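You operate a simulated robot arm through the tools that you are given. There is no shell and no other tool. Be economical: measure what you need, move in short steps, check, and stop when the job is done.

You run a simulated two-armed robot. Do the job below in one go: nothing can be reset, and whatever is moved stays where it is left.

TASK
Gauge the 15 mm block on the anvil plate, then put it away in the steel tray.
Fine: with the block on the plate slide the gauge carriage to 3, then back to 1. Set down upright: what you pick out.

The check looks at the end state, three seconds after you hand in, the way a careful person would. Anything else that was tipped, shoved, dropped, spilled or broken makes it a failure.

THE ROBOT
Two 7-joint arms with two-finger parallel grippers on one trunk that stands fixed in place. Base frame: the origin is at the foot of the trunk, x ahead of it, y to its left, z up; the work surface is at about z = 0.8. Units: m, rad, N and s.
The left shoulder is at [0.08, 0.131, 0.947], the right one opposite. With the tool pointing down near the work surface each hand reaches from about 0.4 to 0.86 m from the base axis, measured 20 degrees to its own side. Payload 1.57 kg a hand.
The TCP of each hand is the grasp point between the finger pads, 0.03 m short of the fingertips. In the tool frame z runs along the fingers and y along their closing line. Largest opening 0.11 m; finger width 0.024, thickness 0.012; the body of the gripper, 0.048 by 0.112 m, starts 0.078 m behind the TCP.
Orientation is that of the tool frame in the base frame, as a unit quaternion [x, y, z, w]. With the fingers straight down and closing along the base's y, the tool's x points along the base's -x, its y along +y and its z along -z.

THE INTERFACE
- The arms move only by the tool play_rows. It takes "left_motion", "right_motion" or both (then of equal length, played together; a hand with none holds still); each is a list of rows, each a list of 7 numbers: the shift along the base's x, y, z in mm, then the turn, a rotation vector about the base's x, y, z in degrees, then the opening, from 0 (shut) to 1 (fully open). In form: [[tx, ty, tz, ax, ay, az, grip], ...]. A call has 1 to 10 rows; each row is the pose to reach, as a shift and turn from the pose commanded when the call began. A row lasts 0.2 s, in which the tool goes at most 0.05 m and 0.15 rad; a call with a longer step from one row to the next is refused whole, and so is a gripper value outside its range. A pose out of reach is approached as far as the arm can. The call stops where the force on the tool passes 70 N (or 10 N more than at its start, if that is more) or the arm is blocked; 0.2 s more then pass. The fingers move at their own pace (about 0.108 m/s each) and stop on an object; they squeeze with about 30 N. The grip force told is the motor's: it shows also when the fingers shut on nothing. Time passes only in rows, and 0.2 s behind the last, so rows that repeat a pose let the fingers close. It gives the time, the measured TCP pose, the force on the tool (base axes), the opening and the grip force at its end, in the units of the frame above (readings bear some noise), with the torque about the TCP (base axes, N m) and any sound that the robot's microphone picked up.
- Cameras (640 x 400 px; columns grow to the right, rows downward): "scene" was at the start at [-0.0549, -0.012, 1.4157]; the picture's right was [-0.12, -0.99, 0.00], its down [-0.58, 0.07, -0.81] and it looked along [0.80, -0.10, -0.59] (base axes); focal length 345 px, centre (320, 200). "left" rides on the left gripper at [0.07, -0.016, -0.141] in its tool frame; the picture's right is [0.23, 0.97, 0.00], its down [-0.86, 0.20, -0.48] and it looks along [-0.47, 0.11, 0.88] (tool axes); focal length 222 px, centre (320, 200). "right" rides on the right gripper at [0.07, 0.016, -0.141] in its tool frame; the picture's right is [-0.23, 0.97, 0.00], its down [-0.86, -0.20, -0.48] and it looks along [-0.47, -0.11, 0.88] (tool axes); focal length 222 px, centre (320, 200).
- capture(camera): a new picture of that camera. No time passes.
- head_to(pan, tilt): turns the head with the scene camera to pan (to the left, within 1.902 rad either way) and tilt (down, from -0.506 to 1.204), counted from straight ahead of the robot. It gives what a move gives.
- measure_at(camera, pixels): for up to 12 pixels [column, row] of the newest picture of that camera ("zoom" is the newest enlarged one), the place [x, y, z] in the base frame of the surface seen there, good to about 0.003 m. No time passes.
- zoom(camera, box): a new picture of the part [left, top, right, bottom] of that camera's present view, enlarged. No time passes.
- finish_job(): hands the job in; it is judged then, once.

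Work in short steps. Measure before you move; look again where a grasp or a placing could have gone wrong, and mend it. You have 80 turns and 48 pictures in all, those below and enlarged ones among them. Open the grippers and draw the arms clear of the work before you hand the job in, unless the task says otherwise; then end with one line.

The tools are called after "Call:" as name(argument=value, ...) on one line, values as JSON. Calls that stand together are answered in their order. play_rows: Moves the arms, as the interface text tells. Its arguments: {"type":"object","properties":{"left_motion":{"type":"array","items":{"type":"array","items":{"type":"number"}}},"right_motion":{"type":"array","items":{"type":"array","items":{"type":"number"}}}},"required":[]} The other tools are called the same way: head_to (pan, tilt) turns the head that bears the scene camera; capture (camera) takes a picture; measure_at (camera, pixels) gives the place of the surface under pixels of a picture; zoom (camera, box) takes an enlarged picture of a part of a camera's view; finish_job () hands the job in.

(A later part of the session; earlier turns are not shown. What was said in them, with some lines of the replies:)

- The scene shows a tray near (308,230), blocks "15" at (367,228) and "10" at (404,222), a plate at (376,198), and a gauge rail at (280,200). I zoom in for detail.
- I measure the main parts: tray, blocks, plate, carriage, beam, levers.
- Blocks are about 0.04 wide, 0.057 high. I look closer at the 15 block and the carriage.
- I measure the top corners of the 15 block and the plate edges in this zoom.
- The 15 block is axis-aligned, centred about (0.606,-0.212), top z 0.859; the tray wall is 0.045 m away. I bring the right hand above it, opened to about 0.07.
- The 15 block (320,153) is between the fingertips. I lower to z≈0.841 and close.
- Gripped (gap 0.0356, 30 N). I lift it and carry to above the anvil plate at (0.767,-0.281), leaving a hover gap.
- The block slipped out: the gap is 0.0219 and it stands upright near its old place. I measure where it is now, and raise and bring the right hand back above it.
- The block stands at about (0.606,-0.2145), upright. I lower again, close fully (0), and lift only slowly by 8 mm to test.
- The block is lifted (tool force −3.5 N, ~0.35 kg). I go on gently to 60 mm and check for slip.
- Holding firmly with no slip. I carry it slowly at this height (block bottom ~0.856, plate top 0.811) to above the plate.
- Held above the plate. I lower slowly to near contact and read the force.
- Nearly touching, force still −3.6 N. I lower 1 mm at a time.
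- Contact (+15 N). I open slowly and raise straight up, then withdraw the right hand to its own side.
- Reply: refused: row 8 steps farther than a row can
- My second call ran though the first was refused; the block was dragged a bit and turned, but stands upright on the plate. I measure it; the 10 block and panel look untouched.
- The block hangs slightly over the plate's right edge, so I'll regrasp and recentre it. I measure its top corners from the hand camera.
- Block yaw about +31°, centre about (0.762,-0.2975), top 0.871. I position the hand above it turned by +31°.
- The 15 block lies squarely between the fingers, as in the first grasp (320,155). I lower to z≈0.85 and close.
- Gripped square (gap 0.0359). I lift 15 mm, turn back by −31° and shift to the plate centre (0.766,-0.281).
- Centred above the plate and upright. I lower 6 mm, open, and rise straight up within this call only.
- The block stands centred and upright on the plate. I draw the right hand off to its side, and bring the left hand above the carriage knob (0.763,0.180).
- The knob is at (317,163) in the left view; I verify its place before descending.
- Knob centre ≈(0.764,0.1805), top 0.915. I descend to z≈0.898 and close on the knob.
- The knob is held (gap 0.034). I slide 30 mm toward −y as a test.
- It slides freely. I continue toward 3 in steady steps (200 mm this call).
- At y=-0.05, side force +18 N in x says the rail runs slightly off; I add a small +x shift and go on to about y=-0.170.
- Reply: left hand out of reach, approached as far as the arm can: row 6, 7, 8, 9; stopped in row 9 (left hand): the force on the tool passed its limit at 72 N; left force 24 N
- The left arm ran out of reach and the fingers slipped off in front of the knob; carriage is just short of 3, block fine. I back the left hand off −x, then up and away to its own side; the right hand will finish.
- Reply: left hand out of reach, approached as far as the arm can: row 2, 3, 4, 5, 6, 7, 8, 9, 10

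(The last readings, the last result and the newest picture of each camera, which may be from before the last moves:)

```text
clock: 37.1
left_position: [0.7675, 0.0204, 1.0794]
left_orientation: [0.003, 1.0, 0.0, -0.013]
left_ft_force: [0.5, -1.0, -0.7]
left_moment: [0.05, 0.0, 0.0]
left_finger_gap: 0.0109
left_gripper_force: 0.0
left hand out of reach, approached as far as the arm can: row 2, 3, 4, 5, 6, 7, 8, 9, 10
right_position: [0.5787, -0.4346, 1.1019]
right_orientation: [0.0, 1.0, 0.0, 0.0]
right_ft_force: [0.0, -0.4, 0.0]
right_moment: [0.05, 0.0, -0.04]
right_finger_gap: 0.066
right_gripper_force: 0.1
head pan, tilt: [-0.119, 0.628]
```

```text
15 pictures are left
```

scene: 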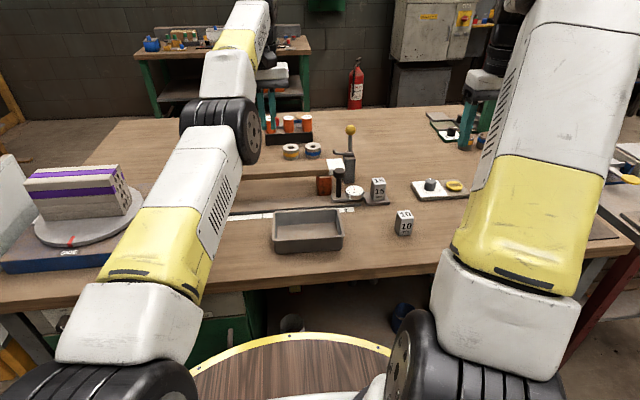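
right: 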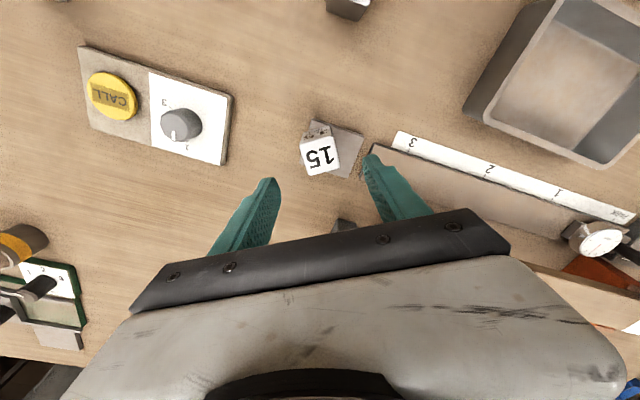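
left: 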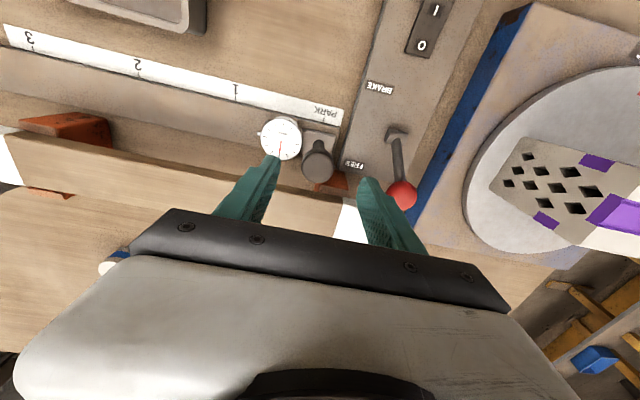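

Carriage seems near 3 now, the beam undisturbed. The left arm lags in an awkward posture; I move it further to its own side.

Call:
play_rows(left_motion=[[0, 30, 10, 0, 0, 0, 0.3], [0, 60, 10, 0, 0, 0, 0.3], [-10, 90, 10, 0, 0, 0, 0.3], [-20, 120, 10, 0, 0, 0, 0.3], [-30, 150, 10, 0, 0, 0, 0.3], [-30, 180, 10, 0, 0, 0, 0.3], [-30, 180, 10, 0, 0, 0, 0.3]])

Call:
capture(camera="scene")

Call:
zoom(camera="scene", box=[300, 140, 420, 230])

```text
clock: 38.7
left_position: [0.7717, 0.2038, 1.1]
left_orientation: [0.003, 1.0, -0.001, -0.012]
left_ft_force: [0.0, -0.3, -0.2]
left_moment: [0.02, -0.01, -0.01]
left_finger_gap: 0.0327
left_gripper_force: 0.1
left hand out of reach, approached as far as the arm can: row 2, 3, 4, 5, 6, 7
right_position: [0.5792, -0.4349, 1.1013]
right_orientation: [0.0, 1.0, 0.001, 0.0]
right_ft_force: [-0.6, 0.6, 0.6]
right_moment: [-0.02, 0.01, 0.02]
right_finger_gap: 0.0661
right_gripper_force: 0.0
head pan, tilt: [-0.119, 0.628]
```

```text
14 pictures are left
```

scene: 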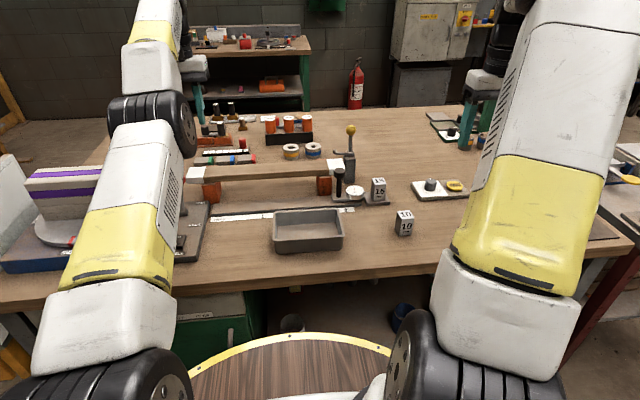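

```text
4.44 times, centred on (360, 185) of scene
```

zoom: 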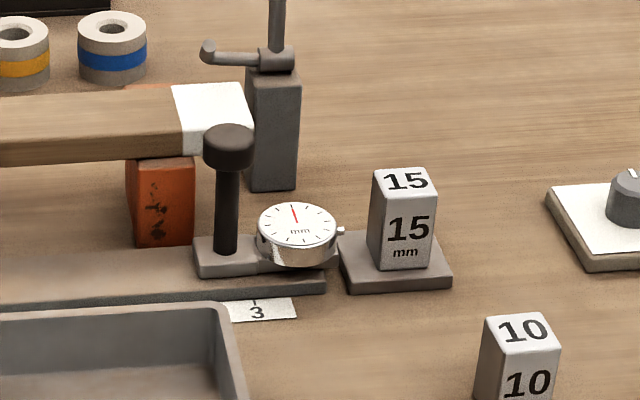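

Left hand clear. I measure the knob and the tick of 3.

Call:
measure_at(camera="zoom", pixels=[[228, 130], [212, 133], [245, 133], [228, 158], [226, 245], [254, 301], [340, 232], [375, 240], [405, 182]])

Call:
play_rows(left_motion=[[0, 30, 0, 0, 0, 0, 0.5], [0, 60, 0, 0, 0, 0, 0.5], [0, 90, 0, 0, 0, 0, 0.5], [-10, 100, 0, 0, 0, 0, 0.5], [-20, 100, 0, 0, 0, 0, 0.5], [-20, 100, 0, 0, 0, 0, 0.5]])

```text
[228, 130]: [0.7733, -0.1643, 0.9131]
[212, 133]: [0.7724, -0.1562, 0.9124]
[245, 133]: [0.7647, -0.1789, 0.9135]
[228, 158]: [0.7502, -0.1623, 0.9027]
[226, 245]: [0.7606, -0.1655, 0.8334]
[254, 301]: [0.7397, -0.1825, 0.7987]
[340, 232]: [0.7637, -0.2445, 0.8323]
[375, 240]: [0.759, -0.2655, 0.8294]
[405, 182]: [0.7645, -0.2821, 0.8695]
```

```text
clock: 40.1
left_position: [0.7515, 0.3051, 1.0994]
left_orientation: [0.003, 1.0, 0.0, -0.012]
left_ft_force: [0.2, 0.2, 0.1]
left_moment: [-0.03, 0.0, 0.01]
left_finger_gap: 0.0548
left_gripper_force: 0.0
left hand out of reach, approached as far as the arm can: row 2, 3
right_position: [0.5796, -0.4336, 1.102]
right_orientation: [0.0, 1.0, 0.0, 0.0]
right_ft_force: [0.7, -0.4, -0.5]
right_moment: [0.02, 0.01, -0.02]
right_finger_gap: 0.0657
right_gripper_force: 0.2
head pan, tilt: [-0.119, 0.628]
```

Knob at about (0.764,-0.1665), 12 mm short of 3 (y≈-0.178). I bring the right hand above the knob.

Call:
play_rows(right_motion=[[20, 30, 0, 0, 0, 0, 0.6], [40, 60, -10, 0, 0, 0, 0.6], [60, 90, -20, 0, 0, 0, 0.6], [80, 120, -30, 0, 0, 0, 0.6], [105, 150, -45, 0, 0, 0, 0.6], [125, 180, -60, 0, 0, 0, 0.6], [145, 210, -75, 0, 0, 0, 0.6], [165, 240, -95, 0, 0, 0, 0.6], [185, 267, -115, 0, 0, 0, 0.6], [185, 267, -115, 0, 0, 0, 0.6]])

Call:
capture(camera="right")

```text
clock: 42.3
left_position: [0.7522, 0.3058, 1.0992]
left_orientation: [0.002, 1.0, 0.0, -0.011]
left_ft_force: [0.0, -0.5, -0.4]
left_moment: [0.0, 0.01, 0.01]
left_finger_gap: 0.0551
left_gripper_force: 0.0
right_position: [0.7627, -0.1666, 0.9871]
right_orientation: [0.001, 1.0, 0.001, 0.0]
right_ft_force: [-0.2, 0.5, -0.1]
right_moment: [0.02, -0.01, -0.01]
right_finger_gap: 0.0662
right_gripper_force: 0.1
head pan, tilt: [-0.119, 0.628]
```

```text
12 pictures are left
```

right: 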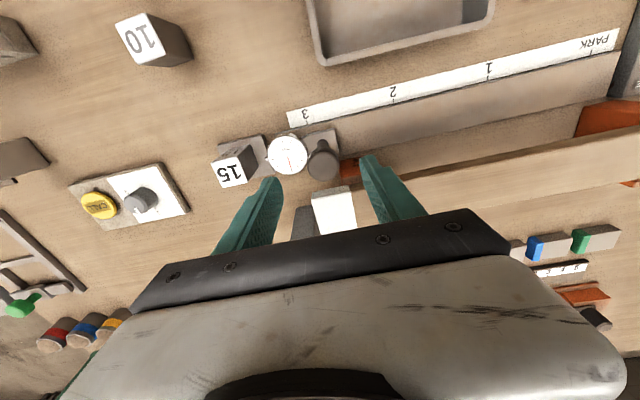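

The knob (323,162) lies between the fingers. I descend to z≈0.898 and close.

Call:
play_rows(right_motion=[[2, 0, -30, 0, 0, 0, 0.6], [2, 0, -60, 0, 0, 0, 0.6], [2, 0, -88, 0, 0, 0, 0.6], [2, 0, -88, 0, 0, 0, 0.45], [2, 0, -88, 0, 0, 0, 0.3], [2, 0, -88, 0, 0, 0, 0.2], [2, 0, -88, 0, 0, 0, 0.1], [2, 0, -88, 0, 0, 0, 0.1]])

```text
clock: 44.1
left_position: [0.7504, 0.3045, 1.1003]
left_orientation: [0.002, 1.0, -0.001, -0.011]
left_ft_force: [0.4, -0.4, -0.7]
left_moment: [0.01, 0.02, 0.02]
left_finger_gap: 0.055
left_gripper_force: 0.1
right_position: [0.7651, -0.1665, 0.8984]
right_orientation: [0.001, 1.0, 0.001, 0.0]
right_ft_force: [0.2, 0.5, -4.3]
right_moment: [0.26, -0.39, -0.05]
right_finger_gap: 0.0335
right_gripper_force: 41.0
head pan, tilt: [-0.119, 0.628]
```

Knob held. I slide 12 mm toward 3 in small steps.

Call:
play_rows(right_motion=[[0, -3, 0, 0, 0, 0, 0.1], [0, -6, 0, 0, 0, 0, 0.1], [0, -9, 0, 0, 0, 0, 0.1], [0, -11, 0, 0, 0, 0, 0.1], [0, -12, 0, 0, 0, 0, 0.1], [0, -12, 0, 0, 0, 0, 0.1]])

Call:
zoom(camera="scene", box=[300, 140, 420, 230])

```text
clock: 45.5
left_position: [0.7515, 0.3045, 1.0984]
left_orientation: [0.003, 1.0, -0.001, -0.011]
left_ft_force: [0.6, 0.7, 0.6]
left_moment: [-0.02, -0.02, -0.01]
left_finger_gap: 0.0549
left_gripper_force: 0.1
right_position: [0.7637, -0.1789, 0.8993]
right_orientation: [-0.001, 1.0, 0.001, -0.001]
right_ft_force: [-6.3, 0.0, -1.1]
right_moment: [0.23, 0.15, 0.1]
right_finger_gap: 0.0337
right_gripper_force: 41.7
head pan, tilt: [-0.119, 0.628]
```

```text
4.44 times, centred on (360, 185) of scene
```

zoom: 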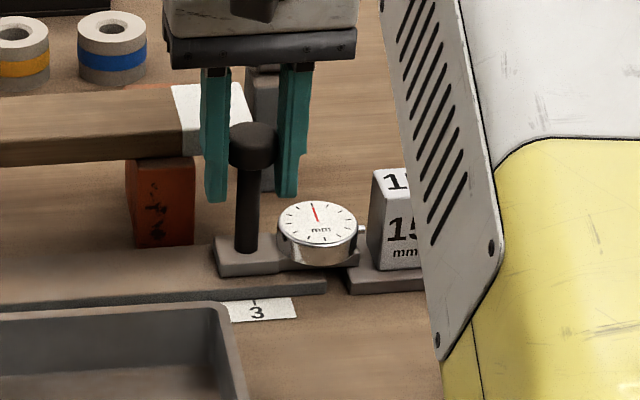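

The knob is at about −0.179. I check the post and tick positions.

Call:
measure_at(camera="zoom", pixels=[[247, 243], [247, 225], [248, 200], [254, 300], [254, 303], [220, 262], [357, 235], [370, 225]])

```text
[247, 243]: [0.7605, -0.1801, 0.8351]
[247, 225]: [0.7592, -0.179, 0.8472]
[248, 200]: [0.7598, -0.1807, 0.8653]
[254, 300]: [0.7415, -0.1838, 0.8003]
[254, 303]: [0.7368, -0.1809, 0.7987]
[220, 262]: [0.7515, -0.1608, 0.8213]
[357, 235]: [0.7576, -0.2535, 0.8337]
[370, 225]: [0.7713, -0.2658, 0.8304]
```

Post at −0.180, tick at ≈−0.180. I nudge 1 mm more and dwell there, then start back toward 1.

Call:
play_rows(right_motion=[[0, -1, 0, 0, 0, 0, 0.1], [0, -1, 0, 0, 0, 0, 0.1], [0, -1, 0, 0, 0, 0, 0.1], [0, -1, 0, 0, 0, 0, 0.1], [0, -1, 0, 0, 0, 0, 0.1], [0, -1, 0, 0, 0, 0, 0.1]])

Call:
play_rows(right_motion=[[0, 6, 0, 0, 0, 0, 0.1], [0, 16, 0, 0, 0, 0, 0.1], [0, 30, 0, 0, 0, 0, 0.1], [0, 46, 0, 0, 0, 0, 0.1], [0, 62, 0, 0, 0, 0, 0.1], [0, 78, 0, 0, 0, 0, 0.1], [0, 94, 0, 0, 0, 0, 0.1], [0, 108, 0, 0, 0, 0, 0.1], [0, 116, 0, 0, 0, 0, 0.1], [0, 120, 0, 0, 0, 0, 0.1]])

```text
clock: 46.9
left_position: [0.7517, 0.3037, 1.0989]
left_orientation: [0.002, 1.0, 0.0, -0.011]
left_ft_force: [0.4, -0.3, -0.8]
left_moment: [0.02, 0.02, 0.02]
left_finger_gap: 0.0551
left_gripper_force: 0.2
right_position: [0.7654, -0.1797, 0.8996]
right_orientation: [-0.001, 1.0, -0.001, -0.001]
right_ft_force: [-8.7, 1.1, -7.0]
right_moment: [0.28, -0.05, -0.01]
right_finger_gap: 0.0335
right_gripper_force: 41.1
head pan, tilt: [-0.119, 0.628]
```

```text
clock: 49.1
left_position: [0.7513, 0.3051, 1.0999]
left_orientation: [0.003, 1.0, 0.0, -0.011]
left_ft_force: [-0.7, 0.0, 0.0]
left_moment: [-0.01, 0.0, 0.02]
left_finger_gap: 0.0547
left_gripper_force: 0.0
right_position: [0.7649, -0.0594, 0.8975]
right_orientation: [0.0, 1.0, 0.0, -0.001]
right_ft_force: [-19.9, -0.7, -3.8]
right_moment: [0.31, -0.23, 0.2]
right_finger_gap: 0.0334
right_gripper_force: 41.4
head pan, tilt: [-0.119, 0.628]
```

Moving fine; −20 N side force, so I ease x by −1.5 mm and go on 100 mm.

Call:
play_rows(right_motion=[[-1, 5, 0, 0, 0, 0, 0.1], [-1.5, 14, 0, 0, 0, 0, 0.1], [-1.5, 27, 0, 0, 0, 0, 0.1], [-1.5, 41, 0, 0, 0, 0, 0.1], [-2, 55, 0, 0, 0, 0, 0.1], [-2, 69, 0, 0, 0, 0, 0.1], [-2, 82, 0, 0, 0, 0, 0.1], [-2, 92, 0, 0, 0, 0, 0.1], [-2, 100, 0, 0, 0, 0, 0.1], [-2, 100, 0, 0, 0, 0, 0.1]])

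```text
clock: 51.3
left_position: [0.7533, 0.3046, 1.0981]
left_orientation: [0.003, 1.0, 0.0, -0.011]
left_ft_force: [-0.6, 0.1, 0.1]
left_moment: [0.0, 0.01, -0.02]
left_finger_gap: 0.0551
left_gripper_force: 0.0
right_position: [0.7639, 0.0393, 0.8983]
right_orientation: [0.0, 1.0, 0.0, 0.002]
right_ft_force: [15.4, 0.3, -7.3]
right_moment: [-0.2, -0.09, -0.07]
right_finger_gap: 0.0338
right_gripper_force: 41.1
head pan, tilt: [-0.119, 0.628]
```

At y=0.039; I move 21 mm more to 1 (y≈0.0605), easing x +1 mm.

Call:
play_rows(right_motion=[[1, 6, 0, 0, 0, 0, 0.1], [1, 13, 0, 0, 0, 0, 0.1], [1, 18, 0, 0, 0, 0, 0.1], [1, 21, 0, 0, 0, 0, 0.1], [1, 21, 0, 0, 0, 0, 0.1], [1, 21, 0, 0, 0, 0, 0.1]])

Call:
zoom(camera="scene", box=[200, 150, 320, 230])

```text
clock: 52.7
left_position: [0.7517, 0.3049, 1.0988]
left_orientation: [0.002, 1.0, 0.0, -0.012]
left_ft_force: [0.4, 0.8, -0.4]
left_moment: [0.01, 0.01, 0.03]
left_finger_gap: 0.0551
left_gripper_force: 0.0
right_position: [0.7648, 0.0604, 0.8984]
right_orientation: [0.0, 1.0, 0.0, 0.0]
right_ft_force: [1.7, -0.5, 7.8]
right_moment: [-0.3, 0.71, 0.12]
right_finger_gap: 0.0337
right_gripper_force: 41.5
head pan, tilt: [-0.119, 0.628]
```

```text
5.00 times, centred on (260, 190) of scene
```

zoom: 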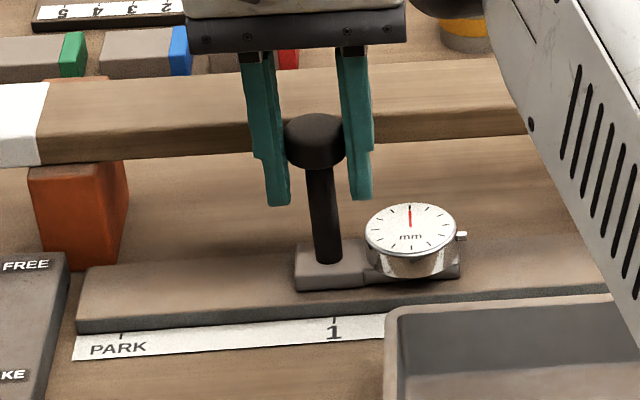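

Call:
measure_at(camera="zoom", pixels=[[326, 250], [324, 225], [322, 200], [334, 320], [334, 324], [296, 285], [121, 334], [121, 338]])

```text
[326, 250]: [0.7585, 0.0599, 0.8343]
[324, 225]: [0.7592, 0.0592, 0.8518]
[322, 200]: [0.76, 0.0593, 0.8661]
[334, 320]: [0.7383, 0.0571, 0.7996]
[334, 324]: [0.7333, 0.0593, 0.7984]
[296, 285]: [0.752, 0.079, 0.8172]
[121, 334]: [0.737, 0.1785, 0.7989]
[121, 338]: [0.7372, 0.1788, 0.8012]
```

Post y 0.0595, tick 1 at ≈0.060: matched. I open and lift straight up.

Call:
play_rows(right_motion=[[0, 0, 0, 0, 0, 0, 0.35], [0, 0, 0, 0, 0, 0, 0.6], [0, 0, 0, 0, 0, 0, 0.6], [0, 0, 10, 0, 0, 0, 0.6], [0, 0, 35, 0, 0, 0, 0.6], [0, 0, 70, 0, 0, 0, 0.6], [0, 0, 105, 0, 0, 0, 0.6], [0, -35, 125, 0, 0, 0, 0.6], [0, -80, 125, 0, 0, 0, 0.6], [0, -125, 125, 0, 0, 0, 0.6]])

Call:
zoom(camera="scene", box=[150, 130, 310, 230])

```text
clock: 54.9
left_position: [0.7522, 0.3057, 1.0984]
left_orientation: [0.002, 1.0, -0.001, -0.012]
left_ft_force: [0.6, 0.7, 0.7]
left_moment: [-0.03, 0.0, 0.01]
left_finger_gap: 0.0551
left_gripper_force: 0.0
right_position: [0.7668, -0.0643, 1.0253]
right_orientation: [-0.001, 1.0, 0.0, 0.0]
right_ft_force: [-0.3, 1.3, -0.1]
right_moment: [-0.06, 0.02, -0.01]
right_finger_gap: 0.066
right_gripper_force: 0.1
head pan, tilt: [-0.119, 0.628]
```

```text
4.00 times, centred on (230, 180) of scene
```

zoom: 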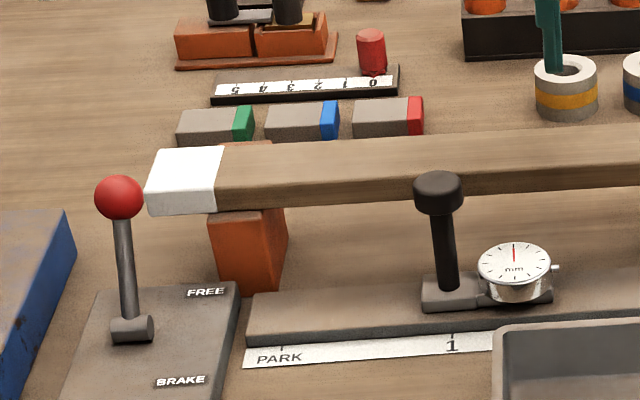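

Carriage stays at 1. Now the right hand goes above the block on the plate (0.7645,-0.281).

Call:
play_rows(right_motion=[[0, -40, 0, 0, 0, 0, 0.64], [0, -85, 0, 0, 0, 0, 0.64], [-1, -130, -10, 0, 0, 0, 0.64], [-1, -170, -30, 0, 0, 0, 0.64], [-1, -200, -55, 0, 0, 0, 0.64], [-1, -217, -75, 0, 0, 0, 0.64], [-1, -217, -75, 0, 0, 0, 0.64]])

Call:
capture(camera="right")

Call:
measure_at(camera="right", pixels=[[320, 157], [308, 145], [333, 145]])

```text
clock: 56.5
left_position: [0.753, 0.3042, 1.0983]
left_orientation: [0.003, 1.0, -0.001, -0.011]
left_ft_force: [-0.3, -0.5, 0.0]
left_moment: [0.0, 0.01, -0.02]
left_finger_gap: 0.055
left_gripper_force: 0.1
right_position: [0.7646, -0.2807, 0.9493]
right_orientation: [0.0, 1.0, 0.001, 0.0]
right_ft_force: [-0.4, -0.9, 1.1]
right_moment: [0.03, -0.02, -0.01]
right_finger_gap: 0.0703
right_gripper_force: 0.1
head pan, tilt: [-0.119, 0.628]
```

```text
8 pictures are left
```

right: 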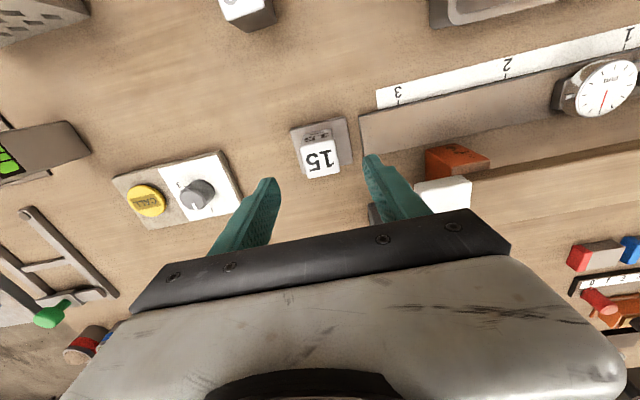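

```text
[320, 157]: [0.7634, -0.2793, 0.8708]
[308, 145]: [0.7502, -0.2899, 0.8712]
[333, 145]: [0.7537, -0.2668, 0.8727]
```

The block is centred between the fingers. I lower to z≈0.850 and close.

Call:
play_rows(right_motion=[[0, 1, -35, 0, 0, 0, 0.64], [0, 1, -70, 0, 0, 0, 0.64], [0, 1, -92, 0, 0, 0, 0.64], [0, 1, -99, 0, 0, 0, 0.64], [0, 1, -99, 0, 0, 0, 0.4], [0, 1, -99, 0, 0, 0, 0.0], [0, 1, -99, 0, 0, 0, 0.0], [0, 1, -99, 0, 0, 0, 0.0]])

```text
clock: 58.3
left_position: [0.7524, 0.3048, 1.0988]
left_orientation: [0.003, 1.0, 0.0, -0.011]
left_ft_force: [0.1, -0.6, 0.7]
left_moment: [-0.06, -0.02, 0.01]
left_finger_gap: 0.0552
left_gripper_force: 0.0
right_position: [0.7655, -0.2794, 0.8483]
right_orientation: [0.0, 1.0, 0.001, 0.0]
right_ft_force: [-0.1, -0.9, -0.2]
right_moment: [0.0, -0.03, 0.02]
right_finger_gap: 0.0359
right_gripper_force: 30.0
head pan, tilt: [-0.119, 0.628]
```

Gripped. I lift slowly by 65 mm.

Call:
play_rows(right_motion=[[0, 0, 3, 0, 0, 0, 0], [0, 0, 8, 0, 0, 0, 0], [0, 0, 14, 0, 0, 0, 0], [0, 0, 21, 0, 0, 0, 0], [0, 0, 29, 0, 0, 0, 0], [0, 0, 38, 0, 0, 0, 0], [0, 0, 47, 0, 0, 0, 0], [0, 0, 56, 0, 0, 0, 0], [0, 0, 63, 0, 0, 0, 0], [0, 0, 66, 0, 0, 0, 0]])

```text
clock: 60.5
left_position: [0.7523, 0.3045, 1.0994]
left_orientation: [0.004, 1.0, 0.0, -0.011]
left_ft_force: [-0.8, -0.1, -0.1]
left_moment: [0.0, 0.0, -0.01]
left_finger_gap: 0.0551
left_gripper_force: 0.0
right_position: [0.765, -0.2786, 0.9168]
right_orientation: [0.0, 1.0, 0.0, 0.0]
right_ft_force: [-1.1, 0.2, -2.4]
right_moment: [0.0, 0.0, -0.03]
right_finger_gap: 0.0357
right_gripper_force: 30.3
head pan, tilt: [-0.119, 0.628]
```

Held. I carry it slowly toward the tray centre (0.623,-0.062), in two calls.

Call:
play_rows(right_motion=[[-3, 5, 0, 0, 0, 0, 0], [-10, 15, 0, 0, 0, 0, 0], [-19, 29, 0, 0, 0, 0, 0], [-29, 44, 0, 0, 0, 0, 0], [-39, 60, 0, 0, 0, 0, 0], [-50, 76, 0, 0, 0, 0, 0], [-60, 92, 0, 0, 0, 0, 0], [-71, 108, 0, 0, 0, 0, 0], [-81, 124, 0, 0, 0, 0, 0], [-88, 135, 0, 0, 0, 0, 0]])

Call:
play_rows(right_motion=[[-6, 9, 0, 0, 0, 0, 0], [-15, 22, 0, 0, 0, 0, 0], [-25, 38, 0, 0, 0, 0, 0], [-36, 54, 0, 0, 0, 0, 0], [-46, 69, 0, 0, 0, 0, 0], [-52, 78, 0, 0, 0, 0, 0], [-54, 81, 0, 0, 0, 0, 0], [-54, 81, 0, 0, 0, 0, 0]])

Call:
capture(camera="scene")

```text
clock: 62.7
left_position: [0.7506, 0.3039, 1.0987]
left_orientation: [0.003, 1.0, 0.0, -0.011]
left_ft_force: [-0.5, 0.0, 0.2]
left_moment: [-0.03, -0.02, -0.01]
left_finger_gap: 0.055
left_gripper_force: 0.1
right_position: [0.6768, -0.1452, 0.9169]
right_orientation: [0.0, 1.0, 0.0, 0.0]
right_ft_force: [0.0, -1.0, -4.0]
right_moment: [-0.04, -0.01, 0.05]
right_finger_gap: 0.0357
right_gripper_force: 30.4
head pan, tilt: [-0.119, 0.628]
```

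```text
clock: 64.5
left_position: [0.7518, 0.3046, 1.0996]
left_orientation: [0.003, 1.0, -0.001, -0.011]
left_ft_force: [-0.3, 0.2, 0.2]
left_moment: [-0.01, -0.02, 0.03]
left_finger_gap: 0.0548
left_gripper_force: 0.1
right_position: [0.6222, -0.0624, 0.9165]
right_orientation: [0.0, 1.0, 0.001, -0.001]
right_ft_force: [-0.1, -0.4, -3.1]
right_moment: [0.0, 0.01, 0.0]
right_finger_gap: 0.0358
right_gripper_force: 29.9
head pan, tilt: [-0.119, 0.628]
```

```text
7 pictures are left
```

scene: 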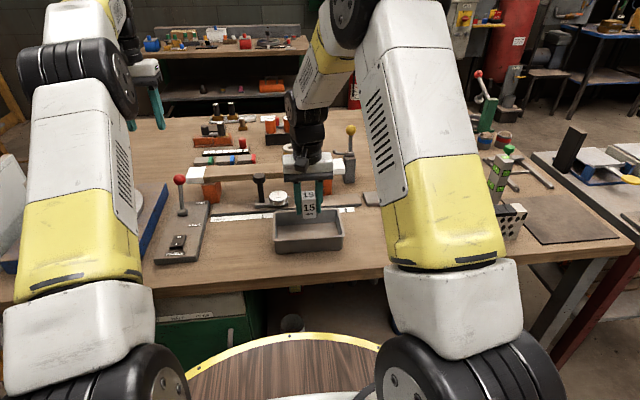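

Over the tray. I lower 71 mm slowly to about 0.846 and read the force.

Call:
play_rows(right_motion=[[0, 0, -6, 0, 0, 0, 0], [0, 0, -16, 0, 0, 0, 0], [0, 0, -28, 0, 0, 0, 0], [0, 0, -40, 0, 0, 0, 0], [0, 0, -51, 0, 0, 0, 0], [0, 0, -60, 0, 0, 0, 0], [0, 0, -66, 0, 0, 0, 0], [0, 0, -69, 0, 0, 0, 0], [0, 0, -71, 0, 0, 0, 0], [0, 0, -71, 0, 0, 0, 0]])

Call:
zoom(camera="scene", box=[250, 160, 370, 260])

```text
clock: 66.7
left_position: [0.7522, 0.3042, 1.0998]
left_orientation: [0.003, 1.0, -0.001, -0.013]
left_ft_force: [-0.5, 0.3, -0.8]
left_moment: [0.01, 0.04, -0.03]
left_finger_gap: 0.0551
left_gripper_force: 0.1
right_position: [0.6203, -0.0629, 0.8452]
right_orientation: [0.0, 1.0, 0.001, 0.0]
right_ft_force: [-0.4, 0.4, -3.0]
right_moment: [0.0, 0.02, 0.0]
right_finger_gap: 0.0356
right_gripper_force: 30.2
head pan, tilt: [-0.119, 0.628]
```

```text
4.00 times, centred on (310, 210) of scene
```

zoom: 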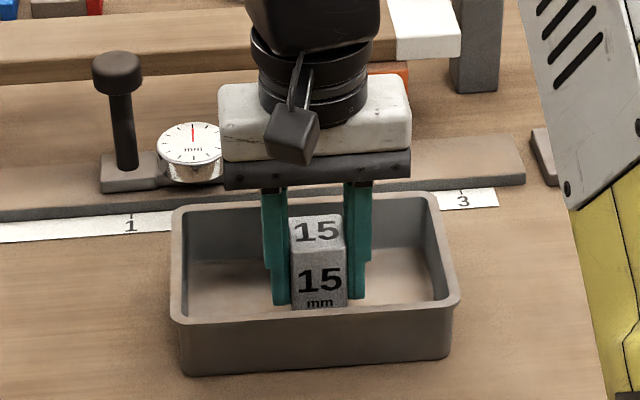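

Inside the tray, not yet touching. I lower 1 mm at a time.

Call:
play_rows(right_motion=[[0, 0, -1, 0, 0, 0, 0], [0, 0, -2, 0, 0, 0, 0], [0, 0, -3, 0, 0, 0, 0], [0, 0, -3, 0, 0, 0, 0]])

```text
clock: 67.7
left_position: [0.7518, 0.3049, 1.0997]
left_orientation: [0.003, 1.0, -0.001, -0.012]
left_ft_force: [0.6, -0.8, 0.2]
left_moment: [0.02, 0.03, -0.02]
left_finger_gap: 0.0548
left_gripper_force: 0.1
right_position: [0.6219, -0.0641, 0.8404]
right_orientation: [0.0, 1.0, -0.001, 0.0]
right_ft_force: [-0.3, -0.9, -3.3]
right_moment: [0.01, 0.01, 0.02]
right_finger_gap: 0.0359
right_gripper_force: 30.0
head pan, tilt: [-0.119, 0.628]
```

Still hanging (−3.3 N). Another few millimetres, step by step.

Call:
play_rows(right_motion=[[0, 0, -1, 0, 0, 0, 0], [0, 0, -1, 0, 0, 0, 0], [0, 0, -2, 0, 0, 0, 0], [0, 0, -2, 0, 0, 0, 0]])

```text
clock: 68.7
left_position: [0.7519, 0.3038, 1.1012]
left_orientation: [0.003, 1.0, -0.001, -0.01]
left_ft_force: [-0.6, 0.5, 0.3]
left_moment: [-0.02, -0.02, 0.04]
left_finger_gap: 0.0551
left_gripper_force: 0.0
right_position: [0.6228, -0.0629, 0.8419]
right_orientation: [0.0, 1.0, 0.0, 0.002]
right_ft_force: [-6.1, -1.3, 22.2]
right_moment: [-0.02, 0.34, -0.05]
right_finger_gap: 0.036
right_gripper_force: 29.9
head pan, tilt: [-0.119, 0.628]
```

Contact (+22 N). I relieve 1 mm, open and rise straight up.

Call:
play_rows(right_motion=[[0, 0, 0.5, 0, 0, 0, 0], [0, 0, 1, 0, 0, 0, 0], [0, 0, 1, 0, 0, 0, 0.4], [0, 0, 1, 0, 0, 0, 0.55], [0, 0, 1, 0, 0, 0, 0.55], [0, 0, 20, 0, 0, 0, 0.55], [0, 0, 55, 0, 0, 0, 0.55], [0, 0, 95, 0, 0, 0, 0.55], [0, 0, 140, 0, 0, 0, 0.55], [0, 0, 185, 0, 0, 0, 0.55]])

Call:
zoom(camera="scene", box=[240, 150, 440, 270])

```text
clock: 70.9
left_position: [0.752, 0.305, 1.0991]
left_orientation: [0.003, 1.0, -0.001, -0.012]
left_ft_force: [0.0, -0.8, -0.2]
left_moment: [-0.01, 0.04, 0.03]
left_finger_gap: 0.0553
left_gripper_force: 0.1
right_position: [0.6205, -0.0626, 1.0281]
right_orientation: [0.0, 1.0, -0.001, 0.0]
right_ft_force: [0.1, 0.4, -0.6]
right_moment: [0.01, 0.05, -0.01]
right_finger_gap: 0.0605
right_gripper_force: 0.2
head pan, tilt: [-0.119, 0.628]
```

```text
3.20 times, centred on (340, 210) of scene
```

zoom: 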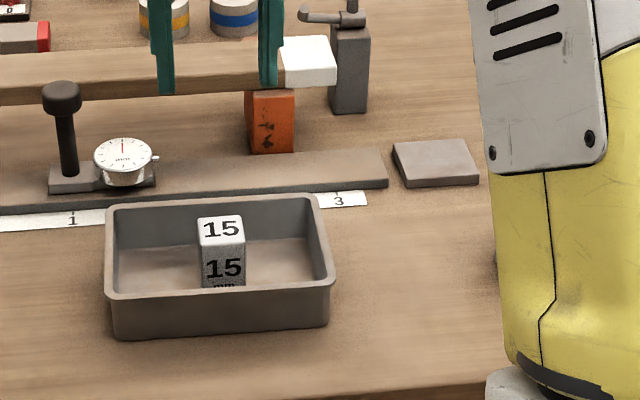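

The block stands upright in the tray. I withdraw the right hand to its side and up, opening both grippers.

Call:
play_rows(right_motion=[[0, -35, 15, 0, 0, 0, 0.7], [-5, -75, 30, 0, 0, 0, 0.9], [-10, -115, 45, 0, 0, 0, 1], [-15, -155, 60, 0, 0, 0, 1], [-20, -195, 70, 0, 0, 0, 1], [-25, -235, 75, 0, 0, 0, 1], [-30, -275, 75, 0, 0, 0, 1], [-35, -315, 75, 0, 0, 0, 1], [-40, -355, 75, 0, 0, 0, 1], [-40, -370, 75, 0, 0, 0, 1]], left_motion=[[0, 0, 0, 0, 0, 0, 0.6], [0, 0, 0, 0, 0, 0, 0.7], [0, 0, 0, 0, 0, 0, 0.8], [0, 0, 0, 0, 0, 0, 0.9], [0, 0, 0, 0, 0, 0, 1], [0, 0, 0, 0, 0, 0, 1], [0, 0, 0, 0, 0, 0, 1], [0, 0, 0, 0, 0, 0, 1], [0, 0, 0, 0, 0, 0, 1], [0, 0, 0, 0, 0, 0, 1]])

Call:
capture(camera="scene")

```text
clock: 73.1
left_position: [0.7521, 0.3045, 1.0995]
left_orientation: [0.002, 1.0, -0.001, -0.012]
left_ft_force: [0.0, -0.5, 0.4]
left_moment: [-0.05, -0.01, 0.0]
left_finger_gap: 0.1099
left_gripper_force: 0.0
right_position: [0.5832, -0.4355, 1.0998]
right_orientation: [0.0, 1.0, 0.0, 0.001]
right_ft_force: [-0.5, 0.1, 0.3]
right_moment: [0.02, -0.03, -0.04]
right_finger_gap: 0.1102
right_gripper_force: 0.1
head pan, tilt: [-0.119, 0.628]
```

```text
4 pictures are left
```

scene: 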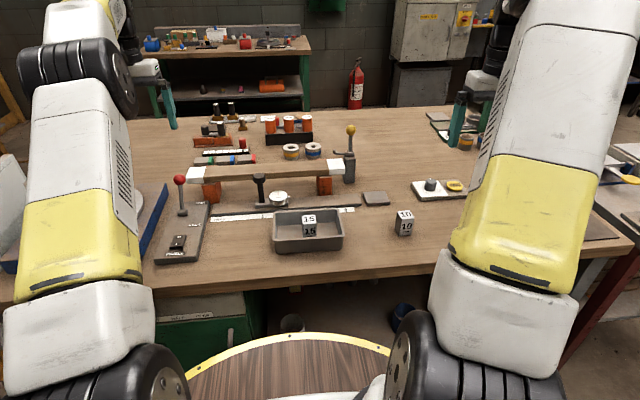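

Everything stands: the 15 block upright in the tray, the carriage at 1, the 10 block and the beam in place, both arms clear. I hand in.

Call:
finish_job()

```text
The job is handed in.
```

The 15 mm block was gauged on the anvil plate (carriage to 3, then back to 1) and now stands upright in the steel tray; it slipped once at the first lift and was dragged and turned on the plate once, so I recentred it before gauging.
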